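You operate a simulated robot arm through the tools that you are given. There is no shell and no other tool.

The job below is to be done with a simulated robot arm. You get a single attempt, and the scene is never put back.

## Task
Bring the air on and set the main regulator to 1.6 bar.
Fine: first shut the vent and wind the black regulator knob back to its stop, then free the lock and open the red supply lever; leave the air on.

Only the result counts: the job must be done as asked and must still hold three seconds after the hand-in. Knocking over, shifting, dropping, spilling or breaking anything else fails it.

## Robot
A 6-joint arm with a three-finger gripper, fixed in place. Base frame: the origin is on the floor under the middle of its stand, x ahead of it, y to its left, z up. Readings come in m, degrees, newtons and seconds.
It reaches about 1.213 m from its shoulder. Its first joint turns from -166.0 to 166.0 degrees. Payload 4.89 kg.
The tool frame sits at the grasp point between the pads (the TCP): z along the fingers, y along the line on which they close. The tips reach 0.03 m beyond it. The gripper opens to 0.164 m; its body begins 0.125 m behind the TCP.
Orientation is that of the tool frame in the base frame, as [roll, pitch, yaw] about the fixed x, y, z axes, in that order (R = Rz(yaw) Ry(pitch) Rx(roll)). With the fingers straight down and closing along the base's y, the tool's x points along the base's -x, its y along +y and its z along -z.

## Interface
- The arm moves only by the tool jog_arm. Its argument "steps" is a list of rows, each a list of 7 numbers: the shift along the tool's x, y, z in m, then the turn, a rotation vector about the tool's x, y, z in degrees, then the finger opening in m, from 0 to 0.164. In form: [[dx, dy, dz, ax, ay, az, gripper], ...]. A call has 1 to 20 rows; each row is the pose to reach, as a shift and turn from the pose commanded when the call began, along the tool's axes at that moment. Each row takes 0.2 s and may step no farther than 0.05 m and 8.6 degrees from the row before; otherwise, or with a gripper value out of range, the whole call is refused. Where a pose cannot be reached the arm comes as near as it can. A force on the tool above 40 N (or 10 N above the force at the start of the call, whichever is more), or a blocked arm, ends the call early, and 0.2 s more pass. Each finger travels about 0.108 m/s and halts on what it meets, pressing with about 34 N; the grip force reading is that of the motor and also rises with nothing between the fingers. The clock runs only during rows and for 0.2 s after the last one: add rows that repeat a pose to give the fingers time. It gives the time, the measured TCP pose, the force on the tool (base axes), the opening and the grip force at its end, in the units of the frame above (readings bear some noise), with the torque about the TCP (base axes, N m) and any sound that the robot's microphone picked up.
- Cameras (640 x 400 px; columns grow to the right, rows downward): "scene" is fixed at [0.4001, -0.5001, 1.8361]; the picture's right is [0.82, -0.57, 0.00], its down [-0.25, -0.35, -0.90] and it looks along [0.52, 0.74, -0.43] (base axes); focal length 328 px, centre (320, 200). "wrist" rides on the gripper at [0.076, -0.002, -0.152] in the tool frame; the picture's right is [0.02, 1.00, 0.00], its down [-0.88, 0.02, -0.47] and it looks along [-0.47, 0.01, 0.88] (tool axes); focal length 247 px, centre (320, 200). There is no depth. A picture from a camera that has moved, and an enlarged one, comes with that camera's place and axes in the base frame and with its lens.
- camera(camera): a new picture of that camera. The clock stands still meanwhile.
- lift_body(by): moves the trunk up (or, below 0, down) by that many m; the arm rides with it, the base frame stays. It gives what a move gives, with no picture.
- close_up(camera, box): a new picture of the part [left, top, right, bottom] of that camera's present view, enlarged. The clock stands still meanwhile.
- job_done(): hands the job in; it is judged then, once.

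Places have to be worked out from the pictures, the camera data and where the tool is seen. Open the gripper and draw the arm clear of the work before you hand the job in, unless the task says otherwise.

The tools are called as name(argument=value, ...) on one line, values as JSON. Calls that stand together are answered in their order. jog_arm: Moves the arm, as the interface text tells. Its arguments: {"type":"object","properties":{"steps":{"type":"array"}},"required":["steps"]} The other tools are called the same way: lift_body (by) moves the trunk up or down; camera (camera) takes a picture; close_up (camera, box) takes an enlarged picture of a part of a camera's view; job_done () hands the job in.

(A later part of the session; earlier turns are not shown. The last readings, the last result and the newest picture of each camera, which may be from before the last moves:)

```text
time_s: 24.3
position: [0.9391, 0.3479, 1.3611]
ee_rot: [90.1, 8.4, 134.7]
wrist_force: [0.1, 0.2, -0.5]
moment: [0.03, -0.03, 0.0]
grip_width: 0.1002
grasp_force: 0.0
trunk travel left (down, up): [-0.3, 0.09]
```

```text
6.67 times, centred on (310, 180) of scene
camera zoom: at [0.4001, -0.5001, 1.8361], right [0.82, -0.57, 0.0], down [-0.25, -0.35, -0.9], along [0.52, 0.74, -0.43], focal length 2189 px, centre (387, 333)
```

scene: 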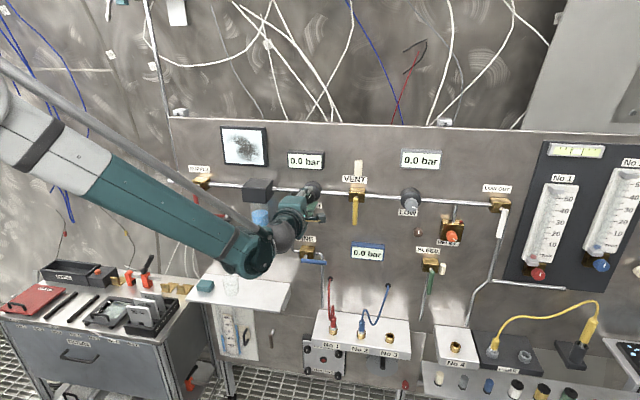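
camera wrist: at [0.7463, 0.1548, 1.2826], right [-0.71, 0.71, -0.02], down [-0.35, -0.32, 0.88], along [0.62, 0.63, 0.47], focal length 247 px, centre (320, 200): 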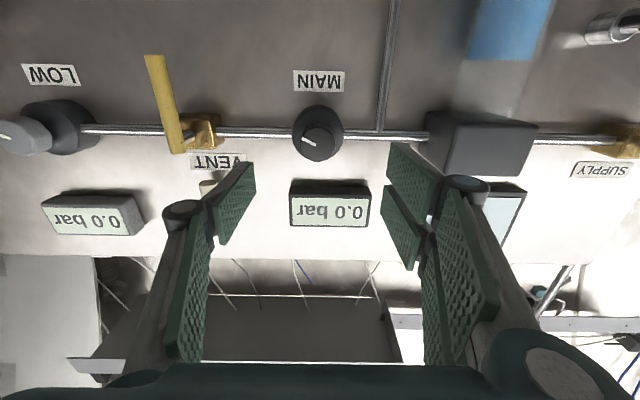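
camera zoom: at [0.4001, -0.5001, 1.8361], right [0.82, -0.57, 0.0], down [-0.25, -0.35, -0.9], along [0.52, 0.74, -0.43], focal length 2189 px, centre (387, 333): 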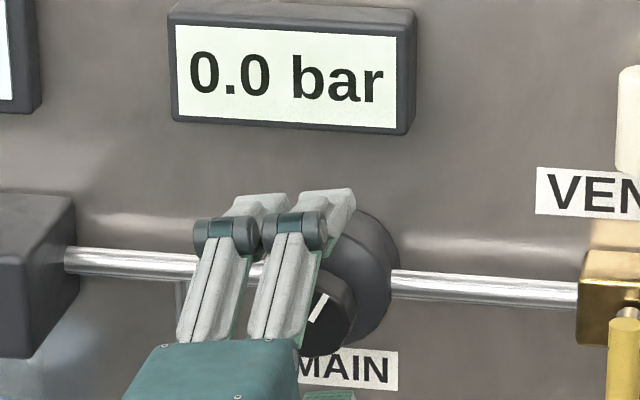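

The hand is now on the other side of its range. Close on the knob and wind counter-clockwise again.

jog_arm(steps=[[0, 0, 0, 0, 0, 0, 0.06], [0, 0, 0, 0, 0, 0, 0.03], [0, 0, 0, 0, 0, 0, 0.03], [0, 0, 0, 0, 0, 0, 0.03], [0, 0, 0, 0, 0, -7, 0.03], [0, 0, 0, 0, 0, -14, 0.03], [0, 0, 0, 0, 0, -21, 0.03], [0, 0, 0, 0, 0, -28, 0.03], [0, 0, 0, 0, 0, -35, 0.03], [0, 0, 0, 0, 0, -42, 0.03], [0, 0, 0, 0, 0, -49, 0.03], [0, 0, 0, 0, 0, -56, 0.03], [0, 0, 0, 0, 0, -63, 0.03], [0, 0, 0, 0, 0, -70, 0.03]])

close_up(camera="wrist", box=[200, 40, 440, 240])

close_up(camera="scene", box=[280, 150, 340, 210])

```text
time_s: 25.9
position: [0.9391, 0.347, 1.3584]
ee_rot: [90.2, 25.7, 134.7]
wrist_force: [0.7, -4.6, -16.1]
moment: [-0.41, 0.43, -0.07]
grip_width: 0.0407
grasp_force: 45.0
trunk travel left (down, up): [-0.3, 0.09]
stopped in row 7: the force on the tool passed its limit at 41 N (the readings are from after the stop); the commanded pose is now the measured one
```

```text
2.00 times, centred on (320, 140) of wrist
camera zoom: at [0.7828, 0.2892, 1.3257], right [-0.32, 0.33, 0.89], down [0.22, -0.89, 0.4], along [0.92, 0.32, 0.21], focal length 494 px, centre (320, 320)
```

zoom: 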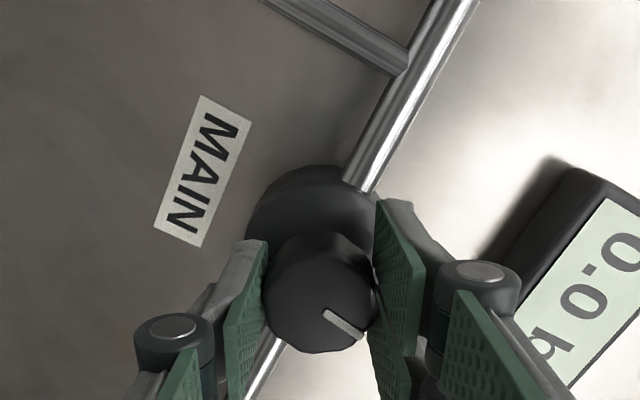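

```text
6.67 times, centred on (310, 180) of scene
camera zoom: at [0.4001, -0.5001, 1.8361], right [0.82, -0.57, 0.0], down [-0.25, -0.35, -0.9], along [0.52, 0.74, -0.43], focal length 2189 px, centre (387, 333)
```

zoom: 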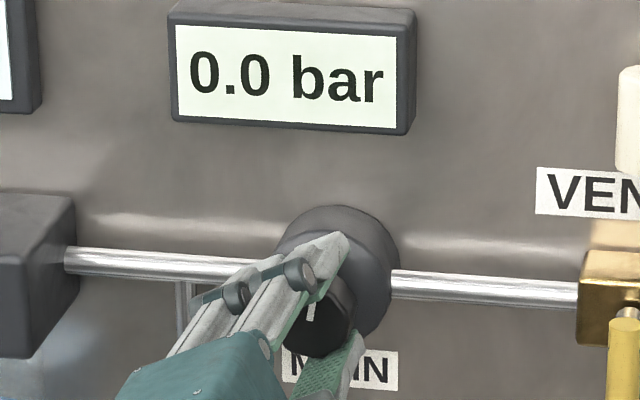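

That stop was a lateral misalignment (force straight down, no torque about the knob axis), so the knob centre is slightly lower than the hand. I'll shift 1 mm down and continue winding.

jog_arm(steps=[[0.0004, -0.0009, 0, 0, 0, 0, 0.03], [0.0004, -0.0009, 0, 0, 0, -6, 0.03], [0.0004, -0.0009, 0, 0, 0, -12, 0.03], [0.0004, -0.0009, 0, 0, 0, -18, 0.03], [0.0004, -0.0009, 0, 0, 0, -24, 0.03], [0.0004, -0.0009, 0, 0, 0, -30, 0.03], [0.0004, -0.0009, 0, 0, 0, -36, 0.03], [0.0004, -0.0009, 0, 0, 0, -42, 0.03]])

close_up(camera="wrist", box=[200, 40, 440, 240])

```text
time_s: 27.7
position: [0.9396, 0.3469, 1.3588]
ee_rot: [90.2, 67.8, 134.9]
wrist_force: [10.1, -10.0, -5.6]
moment: [0.69, 0.58, -0.45]
grip_width: 0.0404
grasp_force: 44.9
trunk travel left (down, up): [-0.3, 0.09]
```

```text
2.00 times, centred on (320, 140) of wrist
camera zoom: at [0.8116, 0.2592, 1.2881], right [-0.66, 0.66, 0.36], down [-0.11, -0.56, 0.82], along [0.75, 0.5, 0.44], focal length 494 px, centre (320, 320)
```

zoom: 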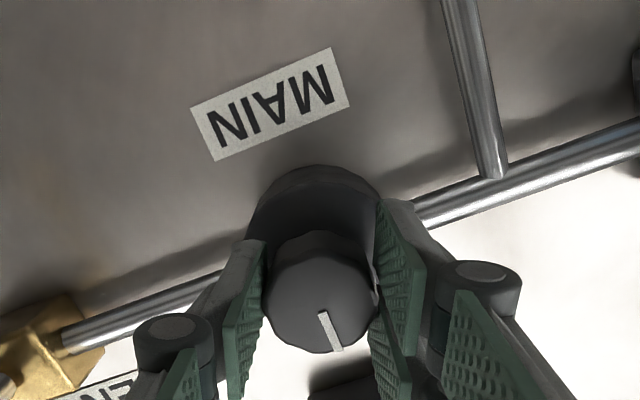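

The knob is now held by its stop: the mark slipped relative to the fingers with about 0.9 N·m reaction torque, and the mark points to 12 o'clock. I'll release, back off and level the hand.

jog_arm(steps=[[0, 0, 0, 0, 0, 0, 0.06], [0, 0, 0, 0, 0, 0, 0.1], [0, 0, 0, 0, 0, 0, 0.1], [0, 0, -0.035, 0, 0, 0, 0.1], [0, 0, -0.07, 0, 0, -7, 0.1], [0, 0, -0.11, 0, 0, -15, 0.1], [0, 0, -0.115, 0, 0, -22.2, 0.1]])

close_up(camera="scene", box=[280, 150, 340, 210])

camera(camera="wrist")

```text
time_s: 29.3
position: [0.8551, 0.2654, 1.3603]
ee_rot: [-126.7, 89.9, -82.0]
wrist_force: [-0.8, 0.2, -0.2]
moment: [-0.03, 0.01, -0.02]
grip_width: 0.1003
grasp_force: 0.0
trunk travel left (down, up): [-0.3, 0.09]
```

```text
6.67 times, centred on (310, 180) of scene
camera zoom: at [0.4001, -0.5001, 1.8361], right [0.82, -0.57, 0.0], down [-0.25, -0.35, -0.9], along [0.52, 0.74, -0.43], focal length 2189 px, centre (387, 333)
```

zoom: 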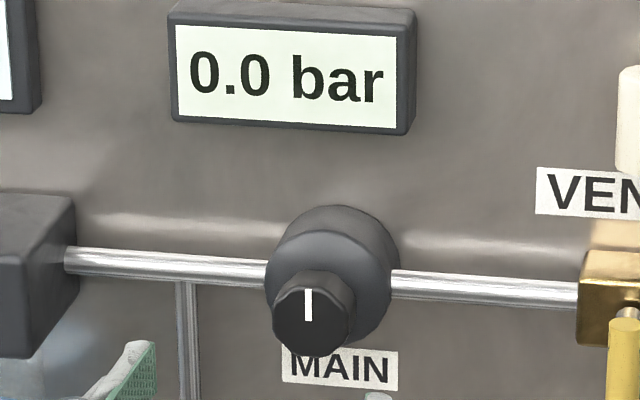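

```text
taken
camera wrist: at [0.7481, 0.1579, 1.2842], right [-0.7, 0.71, -0.02], down [-0.35, -0.32, 0.88], along [0.62, 0.63, 0.47], focal length 247 px, centre (320, 200)
```

wrist: 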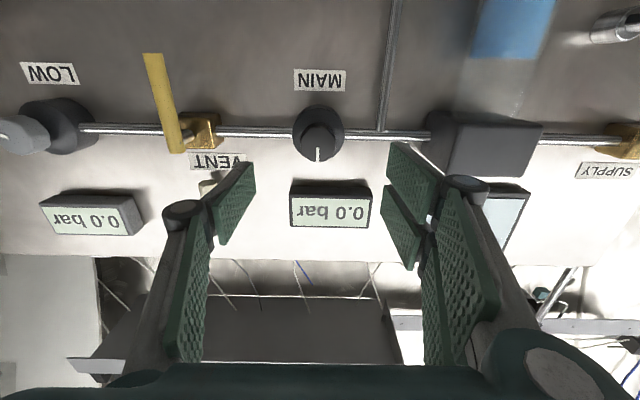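

MAIN knob is at its stop, mark at 12 o'clock. Now I move left along the panel, backed off, to inspect the lock and supply lever closely.

jog_arm(steps=[[0.0, 0.0, -0.035, 0, 0, 0, 0.1], [0.0, 0.02, -0.07, 0, 0, 0, 0.1], [0.01, 0.06, -0.07, 0, 0, 0, 0.1], [0.02, 0.1, -0.07, 0, 0, 0, 0.1], [0.03, 0.14, -0.07, 0, 0, 0, 0.1], [0.04, 0.18, -0.07, 0, 0, 0, 0.1], [0.05, 0.22, -0.07, 0, 0, 0, 0.1], [0.06, 0.26, -0.07, 0, 0, 0, 0.1], [0.07, 0.3, -0.07, 0, 0, 0, 0.1], [0.07, 0.317, -0.07, 0, 0, 0, 0.1]])

camera(camera="wrist")

close_up(camera="scene", box=[170, 160, 270, 240])

```text
time_s: 31.5
position: [0.5831, 0.4427, 1.2895]
ee_rot: [161.5, 90.0, -153.9]
wrist_force: [-0.5, 0.0, 0.8]
moment: [-0.01, 0.01, -0.01]
grip_width: 0.1001
grasp_force: 0.1
trunk travel left (down, up): [-0.3, 0.09]
```

```text
taken
camera wrist: at [0.4759, 0.335, 1.2142], right [-0.7, 0.71, -0.02], down [-0.35, -0.32, 0.88], along [0.62, 0.63, 0.47], focal length 247 px, centre (320, 200)
```

wrist: 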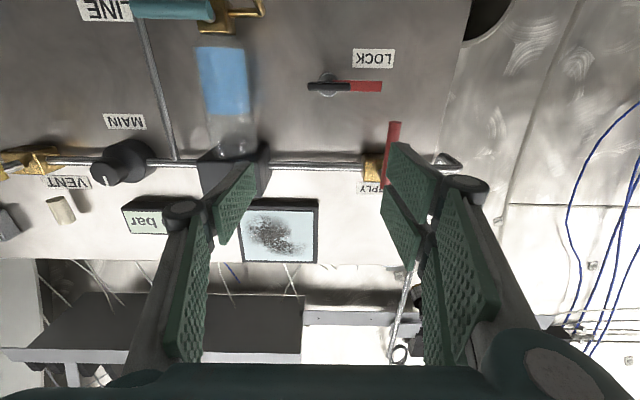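

```text
5.00 times, centred on (220, 200) of scene
camera zoom: at [0.4001, -0.5001, 1.8361], right [0.82, -0.57, 0.0], down [-0.25, -0.35, -0.9], along [0.52, 0.74, -0.43], focal length 1642 px, centre (820, 200)
```

zoom: 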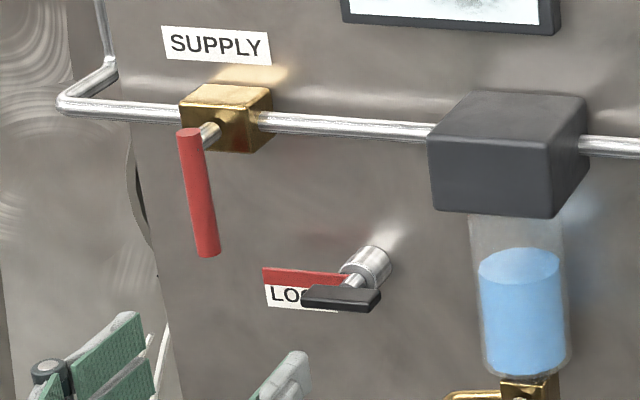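

close_up(camera="wrist", box=[280, 30, 440, 190])

close_up(camera="wrist", box=[300, 50, 400, 110])

close_up(camera="scene", box=[215, 200, 255, 230])

```text
2.50 times, centred on (360, 110) of wrist
camera zoom: at [0.4759, 0.335, 1.2142], right [-0.7, 0.71, -0.02], down [-0.35, -0.32, 0.88], along [0.62, 0.63, 0.47], focal length 617 px, centre (220, 425)
```

zoom: 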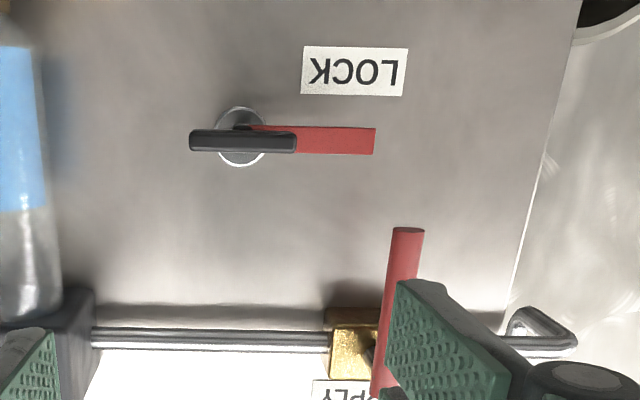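

```text
6.40 times, centred on (350, 80) of wrist
camera zoom: at [0.4759, 0.335, 1.2142], right [-0.7, 0.71, -0.02], down [-0.35, -0.32, 0.88], along [0.62, 0.63, 0.47], focal length 1581 px, centre (128, 968)
```

zoom: 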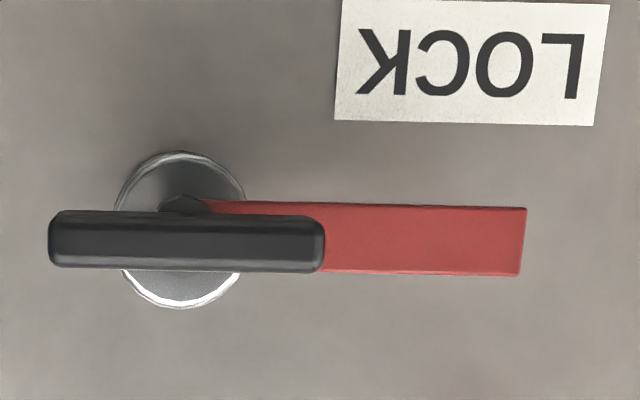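

```text
13.33 times, centred on (235, 215) of scene
camera zoom: at [0.4001, -0.5001, 1.8361], right [0.82, -0.57, 0.0], down [-0.25, -0.35, -0.9], along [0.52, 0.74, -0.43], focal length 4378 px, centre (1453, 0)
```

zoom: 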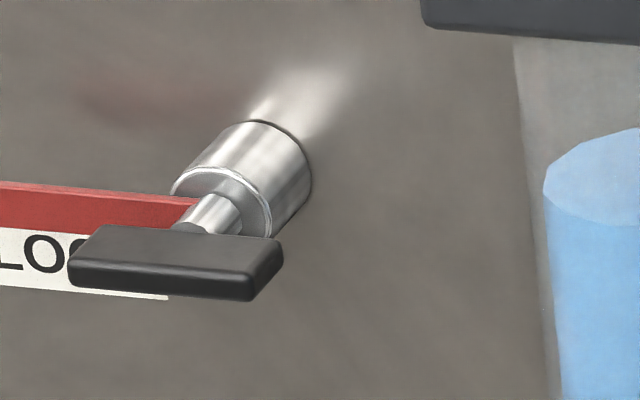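

The lock is a T-handle with a red arm, axis near u=0.088, z=1.235, handle at w≈0.938, about 58 mm long and 12 mm high, lying horizontal. I'll rotate the hand 90° so the fingers close vertically on it, and approach to a short stand-off.

jog_arm(steps=[[0.005, 0.001, 0.0, 0, 0, 8.2, 0.1], [0.01, 0.002, 0.01, 0, 0, 16.4, 0.1], [0.015, 0.003, 0.02, 0, 0, 24.6, 0.1], [0.02, 0.004, 0.03, 0, 0, 32.8, 0.1], [0.025, 0.005, 0.04, 0, 0, 41, 0.1], [0.03, 0.006, 0.05, 0, 0, 49.2, 0.09], [0.035, 0.007, 0.06, 0, 0, 57.4, 0.08], [0.04, 0.008, 0.07, 0, 0, 65.6, 0.07], [0.045, 0.009, 0.08, 0, 0, 73.8, 0.07], [0.05, 0.01, 0.09, 0, 0, 82, 0.07], [0.0545, 0.011, 0.1, 0, 0, 90, 0.07]])

camera(camera="wrist")

close_up(camera="scene", box=[170, 160, 270, 240])

```text
time_s: 33.9
position: [0.6481, 0.5207, 1.2359]
ee_rot: [90.2, -0.2, 134.7]
wrist_force: [-0.3, -0.6, -0.5]
moment: [-0.02, -0.01, -0.02]
grip_width: 0.0699
grasp_force: 0.1
out of reach, approached as far as the arm can: row 7, 8, 9, 10, 11
trunk travel left (down, up): [-0.3, 0.09]
```

```text
taken
camera wrist: at [0.4858, 0.4692, 1.2374], right [-0.01, 0.02, 1.0], down [0.28, -0.96, 0.02], along [0.96, 0.28, 0.01], focal length 247 px, centre (320, 200)
```

wrist: 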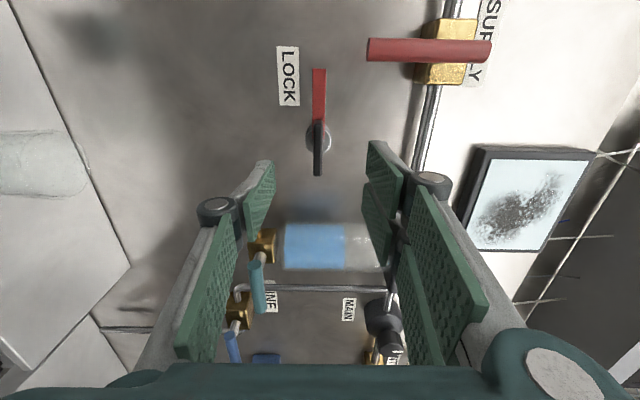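

```text
5.00 times, centred on (220, 200) of scene
camera zoom: at [0.4001, -0.5001, 1.8361], right [0.82, -0.57, 0.0], down [-0.25, -0.35, -0.9], along [0.52, 0.74, -0.43], focal length 1642 px, centre (820, 200)
```

zoom: 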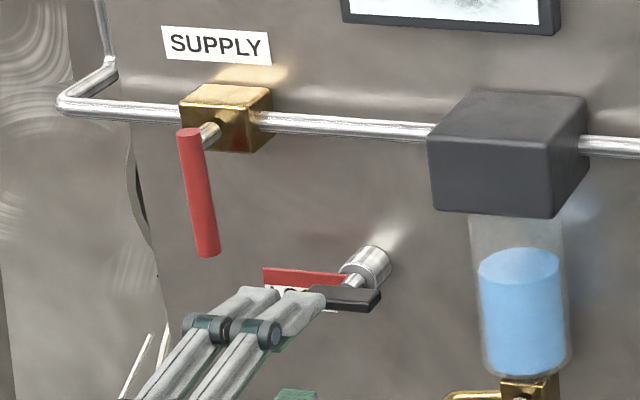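

The arm reports it is near a joint limit but the pose is within 2 mm of what I commanded. Zooming to check alignment with the T-handle.

close_up(camera="wrist", box=[240, 50, 400, 210])

close_up(camera="scene", box=[205, 195, 255, 235])

```text
2.50 times, centred on (320, 130) of wrist
camera zoom: at [0.4858, 0.4692, 1.2374], right [-0.01, 0.02, 1.0], down [0.28, -0.96, 0.02], along [0.96, 0.28, 0.01], focal length 617 px, centre (320, 375)
```

zoom: 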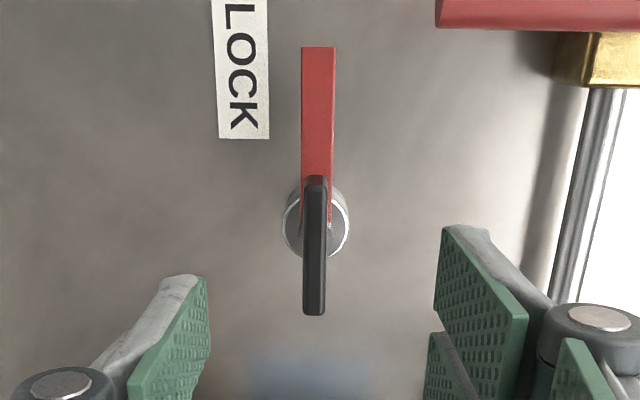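

```text
10.00 times, centred on (230, 215) of scene
camera zoom: at [0.4001, -0.5001, 1.8361], right [0.82, -0.57, 0.0], down [-0.25, -0.35, -0.9], along [0.52, 0.74, -0.43], focal length 3284 px, centre (1220, 50)
```

zoom: 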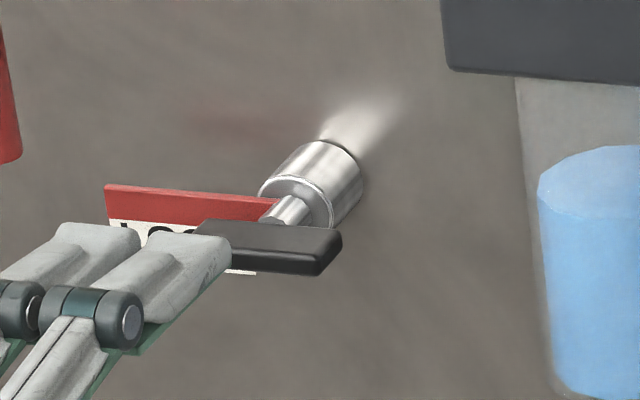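

The T-handle is centred between the fingers to within 2–3 mm. I'll advance 9 cm and close on it.

jog_arm(steps=[[0, -0.001, 0.03, 0, 0, 0, 0.07], [0, -0.002, 0.06, 0, 0, 0, 0.07], [0, -0.002, 0.08, 0, 0, 0, 0.07], [0, -0.002, 0.09, 0, 0, 0, 0.07], [0, -0.002, 0.09, 0, 0, 0, 0.04], [0, -0.002, 0.09, 0, 0, 0, 0.03], [0, -0.002, 0.09, 0, 0, 0, 0.03]])

close_up(camera="wrist", box=[220, 40, 420, 240])

close_up(camera="scene", box=[180, 170, 260, 235])

```text
time_s: 35.5
position: [0.7113, 0.5853, 1.2347]
ee_rot: [90.1, 0.0, 134.8]
wrist_force: [0.3, -0.7, 1.1]
moment: [0.0, 0.02, -0.02]
grip_width: 0.0299
grasp_force: 0.1
trunk travel left (down, up): [-0.3, 0.09]
```

```text
2.00 times, centred on (320, 140) of wrist
camera zoom: at [0.5498, 0.5331, 1.2347], right [-0.01, 0.02, 1.0], down [0.28, -0.96, 0.02], along [0.96, 0.28, 0.01], focal length 494 px, centre (320, 320)
```

zoom: 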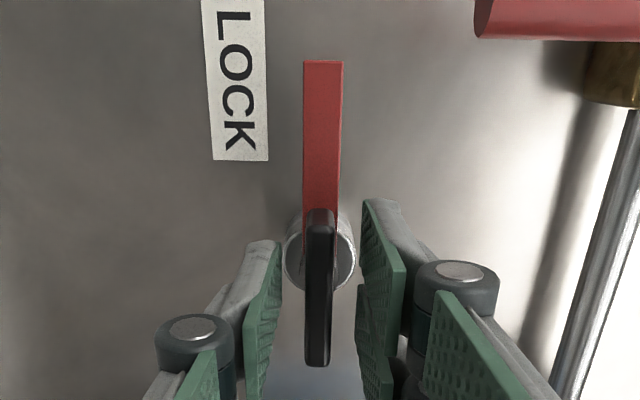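

```text
6.15 times, centred on (220, 202) of scene
camera zoom: at [0.4001, -0.5001, 1.8361], right [0.82, -0.57, 0.0], down [-0.25, -0.35, -0.9], along [0.52, 0.74, -0.43], focal length 2021 px, centre (935, 185)
```

zoom: 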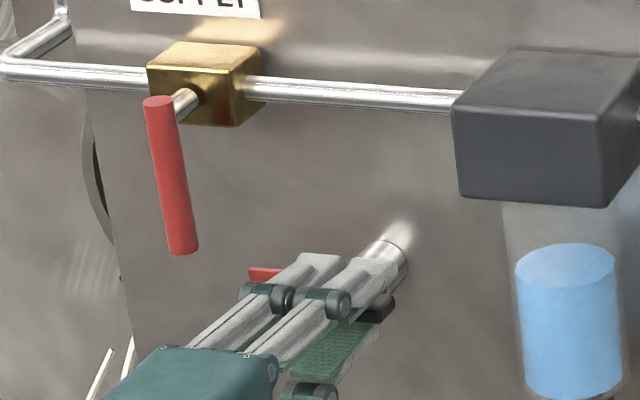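

The handle sits centrally between the pads. Closing on it with a 2 mm sideways correction.

jog_arm(steps=[[-0.002, -0.0005, 0, 0, 0, 0, 0.03], [-0.002, -0.0005, 0, 0, 0, 0, 0.0], [-0.002, -0.0005, 0, 0, 0, 0, 0.0], [-0.002, -0.0005, 0, 0, 0, 0, 0.0]])

close_up(camera="wrist", box=[220, 40, 420, 240])

```text
time_s: 36.5
position: [0.7136, 0.5841, 1.2349]
ee_rot: [90.1, 0.0, 134.7]
wrist_force: [-0.1, -0.4, -0.1]
moment: [-0.01, 0.03, -0.13]
grip_width: 0.0099
grasp_force: 45.1
trunk travel left (down, up): [-0.3, 0.09]
```

```text
2.00 times, centred on (320, 140) of wrist
camera zoom: at [0.5512, 0.5316, 1.2344], right [-0.01, 0.02, 1.0], down [0.28, -0.96, 0.02], along [0.96, 0.28, 0.01], focal length 494 px, centre (320, 320)
```

zoom: 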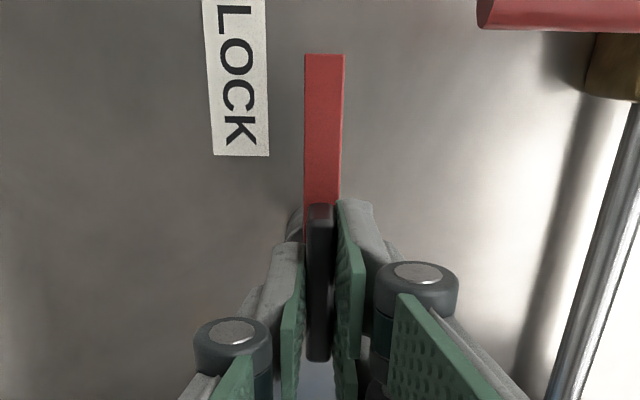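

Clean grip on the handle (9.9 mm, nearly zero side force). First a gentle trial turn counter-clockwise by a few degrees to feel the resistance.

jog_arm(steps=[[0, 0, 0, 0, 0, -3, 0.0], [0, 0, 0, 0, 0, -6, 0.0], [0, 0, 0, 0, 0, -6, 0.0]])

close_up(camera="wrist", box=[220, 40, 420, 240])

```text
time_s: 37.3
position: [0.7131, 0.5847, 1.2357]
ee_rot: [90.2, 5.9, 134.7]
wrist_force: [-7.3, -4.6, -8.0]
moment: [-0.12, 0.07, -0.32]
grip_width: 0.0099
grasp_force: 44.7
trunk travel left (down, up): [-0.3, 0.09]
```

```text
2.00 times, centred on (320, 140) of wrist
camera zoom: at [0.5516, 0.5311, 1.2265], right [-0.09, 0.09, 0.99], down [0.28, -0.95, 0.11], along [0.96, 0.29, 0.06], focal length 494 px, centre (320, 320)
```

zoom: 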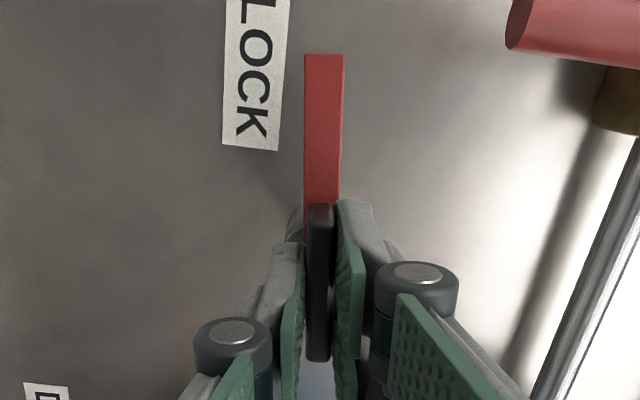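

It turns freely counter-clockwise together with the red arm. Continuing in that direction.

jog_arm(steps=[[0, -0.0008, 0, 0, 0, -7, 0.0], [0, -0.0008, 0, 0, 0, -14, 0.0], [0, -0.0008, 0, 0, 0, -21, 0.0], [0, -0.0008, 0, 0, 0, -28, 0.0], [0, -0.0008, 0, 0, 0, -35, 0.0], [0, -0.0008, 0, 0, 0, -42, 0.0]])

close_up(camera="wrist", box=[220, 40, 420, 240])

close_up(camera="scene", box=[180, 170, 260, 235])

```text
time_s: 38.2
position: [0.7135, 0.5835, 1.2355]
ee_rot: [90.0, 29.8, 134.7]
wrist_force: [1.4, 1.8, 22.8]
moment: [0.38, -0.32, 0.25]
grip_width: 0.0098
grasp_force: 45.3
trunk travel left (down, up): [-0.3, 0.09]
stopped in row 4: the force on the tool passed its limit at 43 N (the readings are from after the stop); the commanded pose is now the measured one
```

```text
2.00 times, centred on (320, 140) of wrist
camera zoom: at [0.5588, 0.5238, 1.1973], right [-0.36, 0.37, 0.86], down [0.2, -0.87, 0.45], along [0.91, 0.33, 0.24], focal length 494 px, centre (320, 320)
```

zoom: 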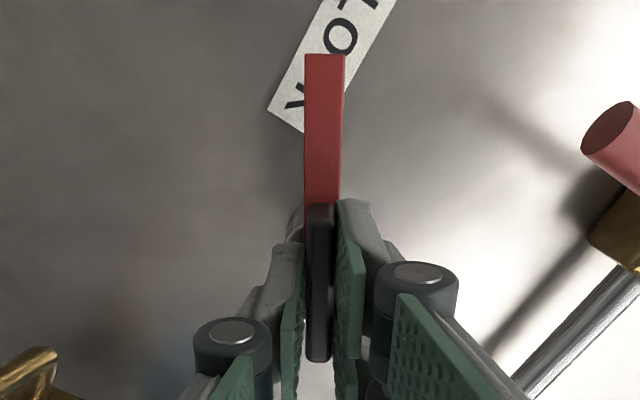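

```text
6.15 times, centred on (220, 202) of scene
camera zoom: at [0.4001, -0.5001, 1.8361], right [0.82, -0.57, 0.0], down [-0.25, -0.35, -0.9], along [0.52, 0.74, -0.43], focal length 2021 px, centre (935, 185)
```

zoom: 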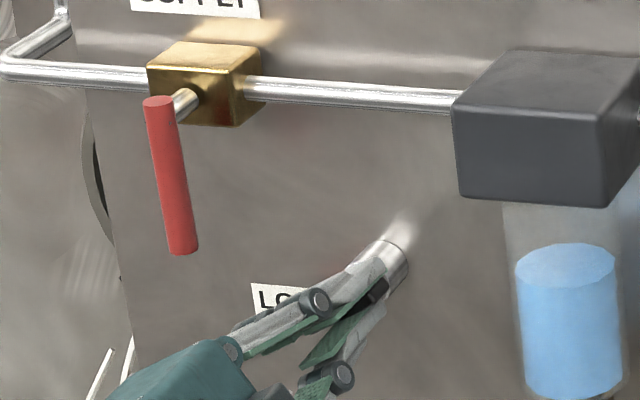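

About 30° turned; the stop was side load (upward), not torque, so the handle's axis is slightly higher than my hand. I'll shift 1 mm up and read the force.

jog_arm(steps=[[-0.0005, 0.0009, 0, 0, 0, 0, 0.0], [-0.0005, 0.0009, 0, 0, 0, 0, 0.0]])

```text
time_s: 38.8
position: [0.713, 0.5848, 1.2358]
ee_rot: [90.1, 29.9, 134.8]
wrist_force: [-14.5, -8.3, -8.9]
moment: [-0.08, 0.05, -0.06]
grip_width: 0.0098
grasp_force: 45.1
trunk travel left (down, up): [-0.3, 0.09]
```

Stiff contact: 1 mm is about 30 N. I'll loosen the grip slightly to 15 mm so the pads just cage the handle, and turn it with a little play instead.

jog_arm(steps=[[0, -0.0003, -0.0005, 0, 0, 0, 0.015], [0, -0.0003, -0.0005, 0, 0, 0, 0.015], [0, -0.0003, -0.0005, 0, 0, -7, 0.015], [0, -0.0003, -0.0005, 0, 0, -14, 0.015], [0, -0.0003, -0.0005, 0, 0, -21, 0.015], [0, -0.0003, -0.0005, 0, 0, -28, 0.015], [0, -0.0003, -0.0005, 0, 0, -35, 0.015], [0, -0.0003, -0.0005, 0, 0, -42, 0.015]])

close_up(camera="wrist", box=[220, 40, 420, 240])

close_up(camera="scene", box=[180, 170, 260, 235])

```text
time_s: 40.6
position: [0.7134, 0.5832, 1.2346]
ee_rot: [90.2, 71.8, 135.0]
wrist_force: [-1.0, 1.2, 0.8]
moment: [0.02, -0.02, 0.02]
grip_width: 0.0151
grasp_force: 0.6
trunk travel left (down, up): [-0.3, 0.09]
```

```text
2.00 times, centred on (320, 140) of wrist
camera zoom: at [0.5895, 0.4929, 1.1634], right [-0.67, 0.68, 0.29], down [-0.16, -0.51, 0.84], along [0.72, 0.52, 0.45], focal length 494 px, centre (320, 320)
```

zoom: 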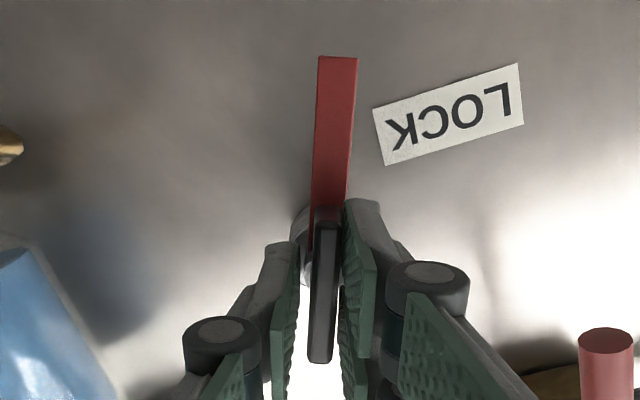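

```text
6.15 times, centred on (220, 202) of scene
camera zoom: at [0.4001, -0.5001, 1.8361], right [0.82, -0.57, 0.0], down [-0.25, -0.35, -0.9], along [0.52, 0.74, -0.43], focal length 2021 px, centre (935, 185)
```

zoom: 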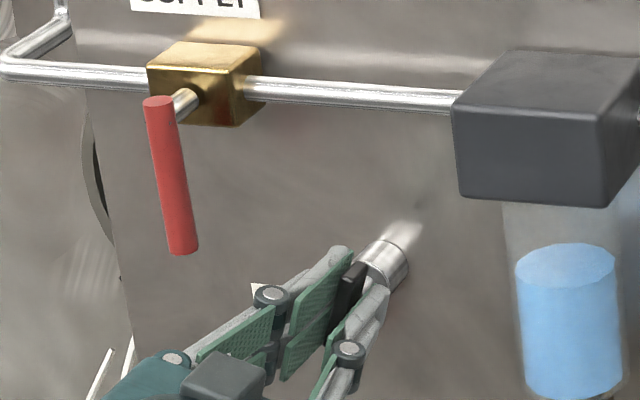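

The loose cage works with practically no force; the lock is about 65–70° round. Continue to 90° and beyond until it stops.

jog_arm(steps=[[0, 0, 0, 0, 0, -6, 0.015], [0, 0, 0, 0, 0, -12, 0.015], [0, 0, 0, 0, 0, -18, 0.015], [0, 0, 0, 0, 0, -22, 0.015], [0, 0, 0, 0, 0, -26, 0.015], [0, 0, 0, 0, 0, -30, 0.015]])

close_up(camera="wrist", box=[220, 40, 420, 240])

close_up(camera="scene", box=[180, 170, 260, 235])

```text
time_s: 42.0
position: [0.7125, 0.585, 1.2357]
ee_rot: [-90.4, 78.1, -45.6]
wrist_force: [-12.3, 12.0, 2.8]
moment: [0.47, 0.29, 0.47]
grip_width: 0.0217
grasp_force: 8.2
trunk travel left (down, up): [-0.3, 0.09]
```

```text
2.00 times, centred on (320, 140) of wrist
camera zoom: at [0.6165, 0.4657, 1.1622], right [-0.69, 0.69, -0.23], down [-0.48, -0.19, 0.86], along [0.55, 0.7, 0.46], focal length 494 px, centre (320, 320)
```

zoom: 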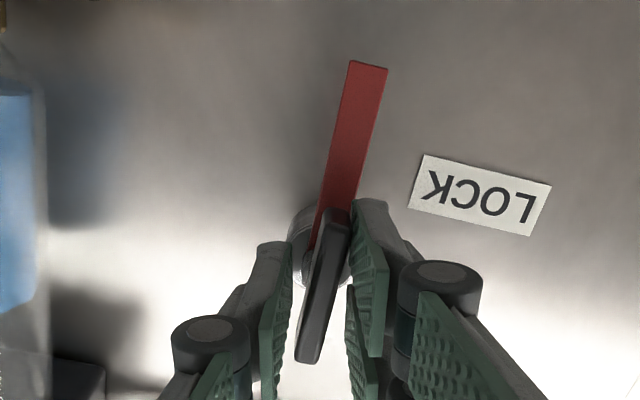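

```text
6.15 times, centred on (220, 202) of scene
camera zoom: at [0.4001, -0.5001, 1.8361], right [0.82, -0.57, 0.0], down [-0.25, -0.35, -0.9], along [0.52, 0.74, -0.43], focal length 2021 px, centre (935, 185)
```

zoom: 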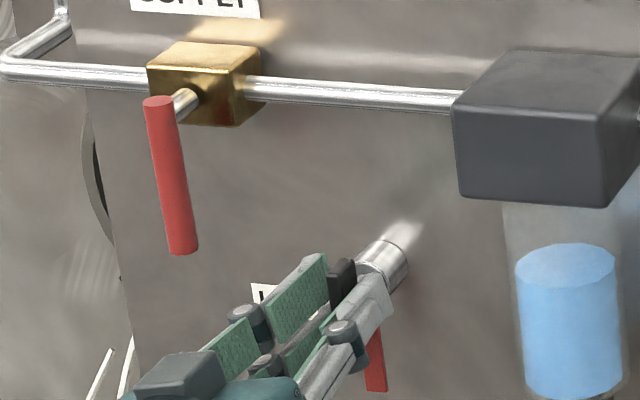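

The pads now press against a stop (about 0.5 N·m) with the red arm vertical: the lock is at its end. I'll relax, open and withdraw, then check whether it stays.

jog_arm(steps=[[0, 0, 0, 0, 0, 7, 0.02], [0, 0, 0, 0, 0, 12, 0.04], [0, 0, 0, 0, 0, 12, 0.07], [0, 0, 0, 0, 0, 12, 0.07], [0, 0, -0.04, 0, 0, 12, 0.07], [0, 0, -0.08, 0, 0, 12, 0.07], [0, 0, -0.12, 0, 0, 12, 0.07]])

camera(camera="wrist")

close_up(camera="scene", box=[170, 160, 270, 240])

```text
time_s: 43.6
position: [0.6347, 0.5037, 1.2493]
ee_rot: [145.7, 89.7, -169.6]
wrist_force: [-0.2, 0.9, -0.3]
moment: [0.03, -0.04, 0.02]
grip_width: 0.07
grasp_force: 0.0
out of reach, approached as far as the arm can: row 7
trunk travel left (down, up): [-0.3, 0.09]
```

```text
taken
camera wrist: at [0.5271, 0.3958, 1.1735], right [-0.7, 0.71, -0.02], down [-0.34, -0.32, 0.88], along [0.62, 0.63, 0.47], focal length 247 px, centre (320, 200)
```

wrist: 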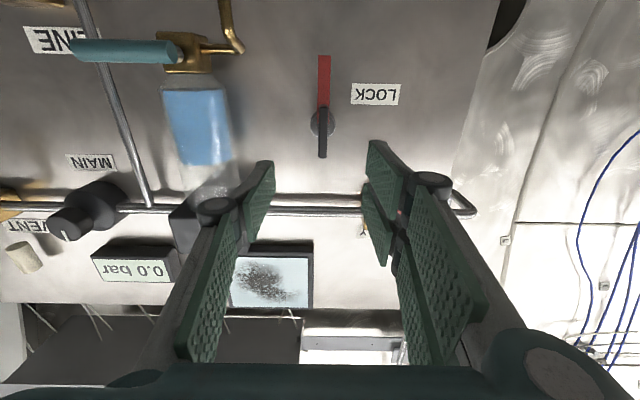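

```text
5.00 times, centred on (220, 200) of scene
camera zoom: at [0.4001, -0.5001, 1.8361], right [0.82, -0.57, 0.0], down [-0.25, -0.35, -0.9], along [0.52, 0.74, -0.43], focal length 1642 px, centre (820, 200)
```

zoom: 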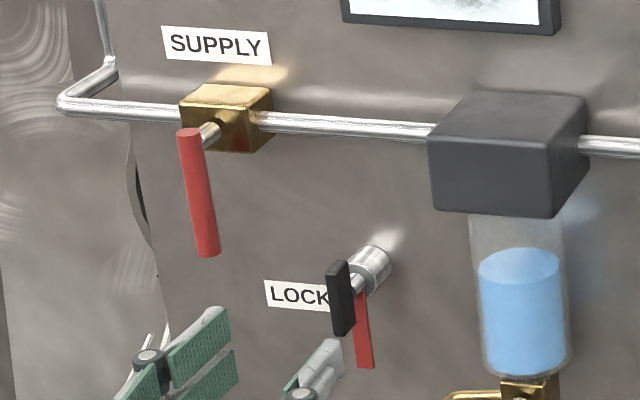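

The lock stays turned: handle upright, red arm pointing down. Next I close the fingers and move to the left of the hanging red supply lever at a safe depth.

jog_arm(steps=[[-0.02, 0.0, 0.02, 0, 0, 0, 0.05], [-0.03, 0.03, 0.03, 0, 0, 0, 0.02], [-0.04, 0.06, 0.035, 0, 0, 0, 0.0], [-0.0415, 0.09, 0.0425, 0, 0, 0, 0.0], [-0.0415, 0.12, 0.0425, 0, 0, 0, 0.0], [-0.0415, 0.12, 0.0425, 0, 0, 0, 0.0]])

camera(camera="wrist")

close_up(camera="scene", box=[150, 150, 270, 240])

```text
time_s: 45.0
position: [0.5818, 0.62, 1.2905]
ee_rot: [118.3, 89.9, 163.1]
wrist_force: [0.3, 0.4, -0.3]
moment: [0.01, 0.02, -0.04]
grip_width: 0.0
grasp_force: 33.7
trunk travel left (down, up): [-0.3, 0.09]
```

```text
taken
camera wrist: at [0.4729, 0.5111, 1.2152], right [-0.7, 0.71, -0.02], down [-0.35, -0.32, 0.88], along [0.62, 0.63, 0.47], focal length 247 px, centre (320, 200)
```

wrist: 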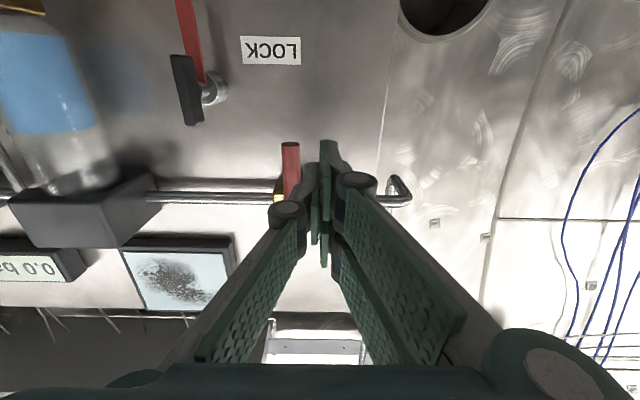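

```text
4.44 times, centred on (210, 195) of scene
camera zoom: at [0.4001, -0.5001, 1.8361], right [0.82, -0.57, 0.0], down [-0.25, -0.35, -0.9], along [0.52, 0.74, -0.43], focal length 1460 px, centre (809, 222)
```

zoom: 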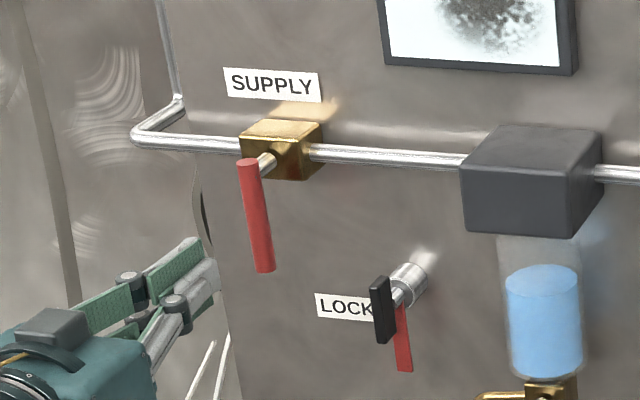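

Lever tip found at u≈0.0, z≈1.277, w≈0.91. I'll drop to the lever's lower half, left of it, and advance so the tips overlap its depth.

jog_arm(steps=[[0.0135, 0.01, 0.0, 0, 0, 0, 0.0], [0.0135, 0.01, 0.02, 0, 0, 0, 0.0], [0.0135, 0.01, 0.035, 0, 0, 0, 0.0], [0.0135, 0.01, 0.045, 0, 0, 0, 0.0]])

close_up(camera="wrist", box=[220, 40, 420, 240])

close_up(camera="scene", box=[150, 150, 270, 240])

```text
time_s: 46.0
position: [0.6057, 0.6574, 1.2776]
ee_rot: [112.9, 89.8, 157.6]
wrist_force: [-0.6, -1.0, -0.6]
moment: [-0.02, 0.0, -0.02]
grip_width: 0.0
grasp_force: 34.2
trunk travel left (down, up): [-0.3, 0.09]
```

```text
2.00 times, centred on (320, 140) of wrist
camera zoom: at [0.4978, 0.5499, 1.2023], right [-0.7, 0.71, -0.02], down [-0.35, -0.32, 0.88], along [0.62, 0.63, 0.47], focal length 494 px, centre (320, 320)
```

zoom: 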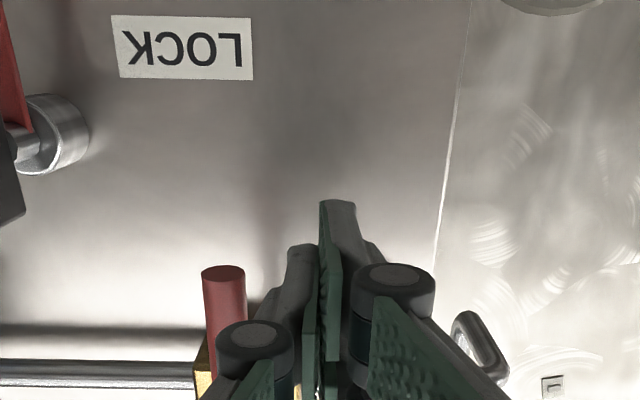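

```text
4.44 times, centred on (210, 195) of scene
camera zoom: at [0.4001, -0.5001, 1.8361], right [0.82, -0.57, 0.0], down [-0.25, -0.35, -0.9], along [0.52, 0.74, -0.43], focal length 1460 px, centre (809, 222)
```

zoom: 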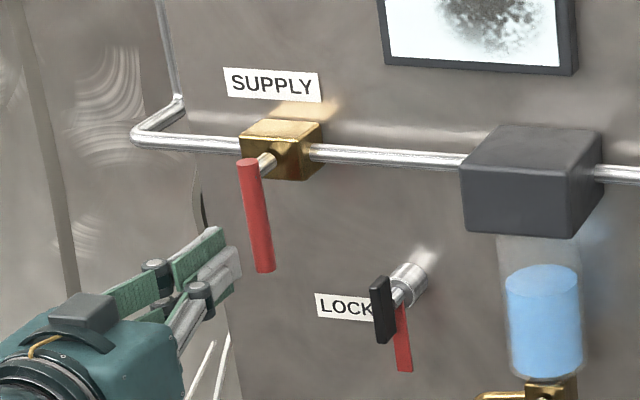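

The fingertips are beside the lever at the right depth. Now push it gently to the right and see whether it moves.

jog_arm(steps=[[0, -0.012, 0, 0, 0, 0, 0.0], [0, -0.02, 0, 0, 0, 0, 0.0], [0, -0.028, 0, 0, 0, 0, 0.0], [0, -0.036, 0, 0, 0, 0, 0.0], [0, -0.042, 0, 0, 0, 0, 0.0]])

close_up(camera="wrist", box=[220, 40, 420, 240])

close_up(camera="scene", box=[150, 150, 270, 240])

```text
time_s: 47.2
position: [0.6353, 0.627, 1.278]
ee_rot: [112.1, 89.8, 156.7]
wrist_force: [-0.4, -0.3, 0.0]
moment: [-0.03, 0.0, -0.04]
grip_width: 0.0
grasp_force: 34.1
trunk travel left (down, up): [-0.3, 0.09]
```

```text
2.00 times, centred on (320, 140) of wrist
camera zoom: at [0.5272, 0.5199, 1.2024], right [-0.7, 0.71, -0.02], down [-0.35, -0.32, 0.88], along [0.62, 0.63, 0.47], focal length 494 px, centre (320, 320)
```

zoom: 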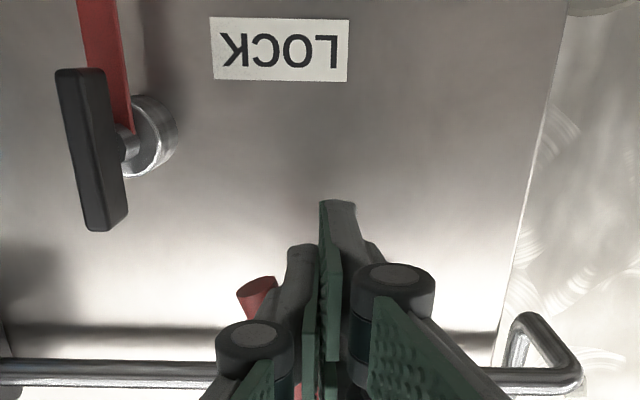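

```text
4.44 times, centred on (210, 195) of scene
camera zoom: at [0.4001, -0.5001, 1.8361], right [0.82, -0.57, 0.0], down [-0.25, -0.35, -0.9], along [0.52, 0.74, -0.43], focal length 1460 px, centre (809, 222)
```

zoom: 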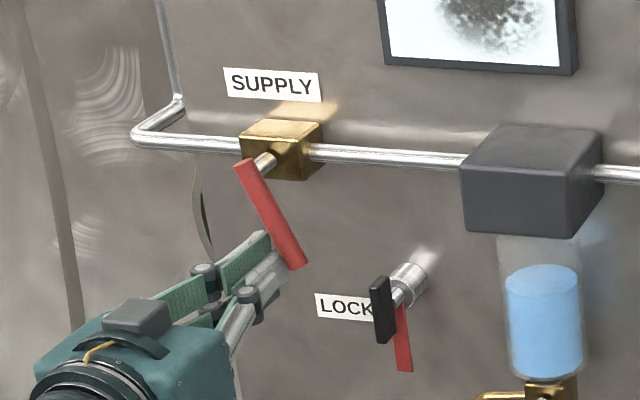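

The lever swings right freely – the lock is released. Continuing the arc right and up to horizontal.

jog_arm(steps=[[-0.002, -0.012, 0, 0, 0, 0, 0.0], [-0.004, -0.024, 0, 0, 0, 0, 0.0], [-0.01, -0.034, 0, 0, 0, 0, 0.0], [-0.017, -0.042, 0, 0, 0, 0, 0.0], [-0.024, -0.046, 0, 0, 0, 0, 0.0], [-0.03, -0.046, 0, 0, 0, 0, 0.0], [-0.034, -0.046, 0, 0, 0, 0, 0.0]])

close_up(camera="wrist", box=[220, 40, 420, 240])

close_up(camera="scene", box=[150, 150, 270, 240])

```text
time_s: 48.8
position: [0.6673, 0.5954, 1.3122]
ee_rot: [116.5, 89.8, 161.3]
wrist_force: [0.1, -0.1, 0.1]
moment: [-0.01, 0.0, 0.01]
grip_width: 0.0
grasp_force: 33.9
trunk travel left (down, up): [-0.3, 0.09]
```

```text
2.00 times, centred on (320, 140) of wrist
camera zoom: at [0.5593, 0.4868, 1.2361], right [-0.7, 0.71, -0.02], down [-0.35, -0.32, 0.88], along [0.62, 0.63, 0.47], focal length 494 px, centre (320, 320)
```

zoom: 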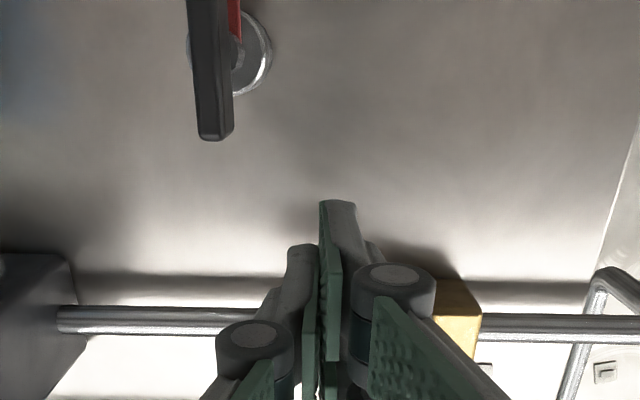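

```text
4.44 times, centred on (210, 195) of scene
camera zoom: at [0.4001, -0.5001, 1.8361], right [0.82, -0.57, 0.0], down [-0.25, -0.35, -0.9], along [0.52, 0.74, -0.43], focal length 1460 px, centre (809, 222)
```

zoom: 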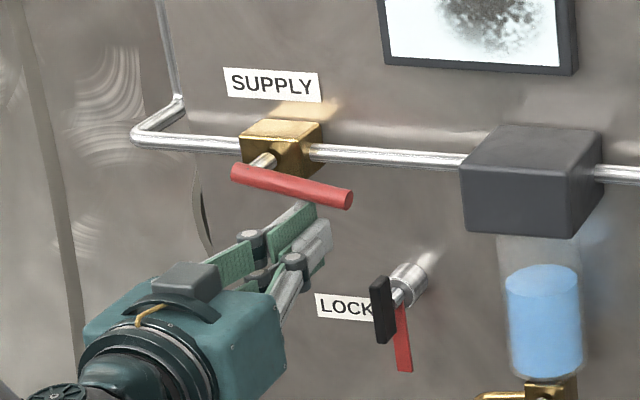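

The lever is close to horizontal. I keep pushing up in small steps until it meets its stop.

jog_arm(steps=[[-0.005, -0.002, 0, 0, 0, 0, 0.0], [-0.01, -0.004, 0, 0, 0, 0, 0.0], [-0.014, -0.004, 0, 0, 0, 0, 0.0], [-0.017, -0.004, 0, 0, 0, 0, 0.0], [-0.02, -0.004, 0, 0, 0, 0, 0.0]])

close_up(camera="scene", box=[150, 150, 270, 240])

camera(camera="scene")

```text
time_s: 49.6
position: [0.6703, 0.5917, 1.3234]
ee_rot: [139.3, 89.8, -176.1]
wrist_force: [-2.1, -3.7, -35.4]
moment: [-0.54, 0.33, -0.05]
grip_width: 0.0
grasp_force: 33.9
trunk travel left (down, up): [-0.3, 0.09]
stopped in row 4: the force on the tool passed its limit at 52 N (the readings are from after the stop); the commanded pose is now the measured one
```

```text
4.44 times, centred on (210, 195) of scene
camera zoom: at [0.4001, -0.5001, 1.8361], right [0.82, -0.57, 0.0], down [-0.25, -0.35, -0.9], along [0.52, 0.74, -0.43], focal length 1460 px, centre (809, 222)
```

zoom: 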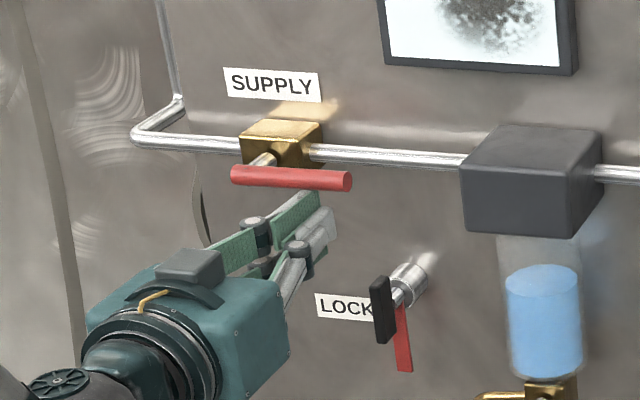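

```text
taken
```

scene: 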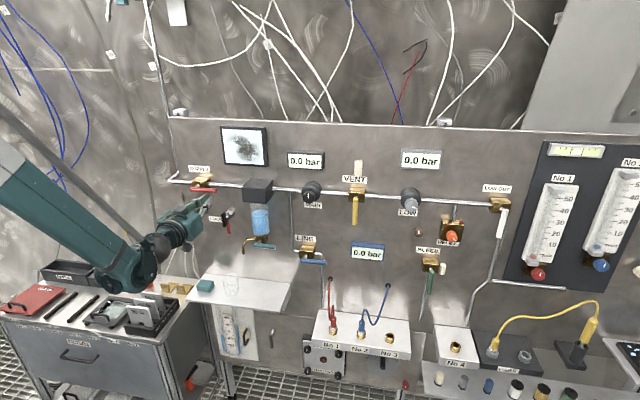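

The supply lever is horizontal, along the pipe, against its stop. I'll drop slightly, back out and return to the MAIN knob, turning the open hand so it has full clockwise travel.

jog_arm(steps=[[0.012, 0, 0, 0, 0, 0, 0.0], [0.012, 0, -0.04, 0, 0, 0, 0.0], [0.012, 0, -0.08, 0, 0, 0, 0.0], [0.005, -0.03, -0.105, 0, 0, -6, 0.02], [-0.005, -0.07, -0.105, 0, 0, -14, 0.04], [-0.01, -0.11, -0.105, 0, 0, -22, 0.06], [-0.015, -0.15, -0.105, 0, 0, -30, 0.08], [-0.02, -0.19, -0.105, 0, 0, -38, 0.1], [-0.025, -0.23, -0.105, 0, 0, -46, 0.1], [-0.03, -0.27, -0.105, 0, 0, -54, 0.1], [-0.035, -0.31, -0.105, 0, 0, -62, 0.1], [-0.036, -0.345, -0.105, 0, 0, -70, 0.1], [-0.036, -0.3644, -0.105, 0, 0, -78, 0.1]])

camera(camera="wrist")

camera(camera="scene")

```text
time_s: 52.4
position: [0.8512, 0.258, 1.3595]
ee_rot: [-90.1, 11.9, -45.3]
wrist_force: [-1.0, 0.2, 0.7]
moment: [-0.03, 0.06, 0.0]
grip_width: 0.1001
grasp_force: 0.0
trunk travel left (down, up): [-0.3, 0.09]
```

```text
taken
camera wrist: at [0.7959, 0.0978, 1.3466], right [-0.13, 0.13, -0.98], down [-0.94, 0.28, 0.17], along [0.3, 0.95, 0.09], focal length 247 px, centre (320, 200)
```

wrist: 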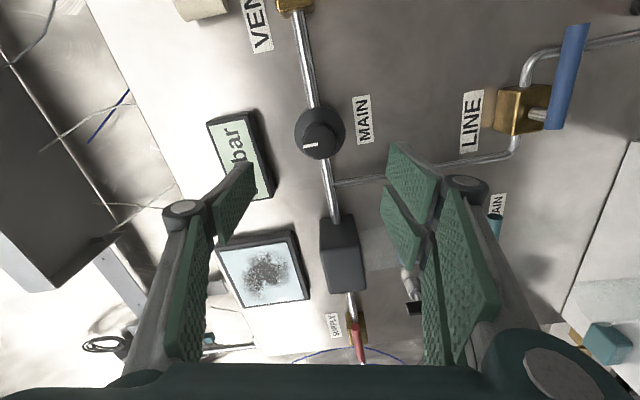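

```text
taken
```

scene: 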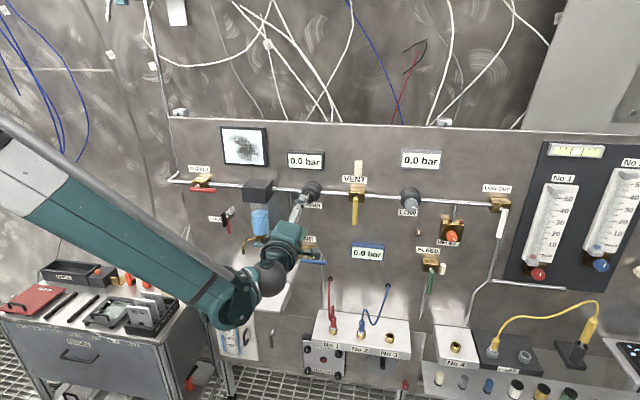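

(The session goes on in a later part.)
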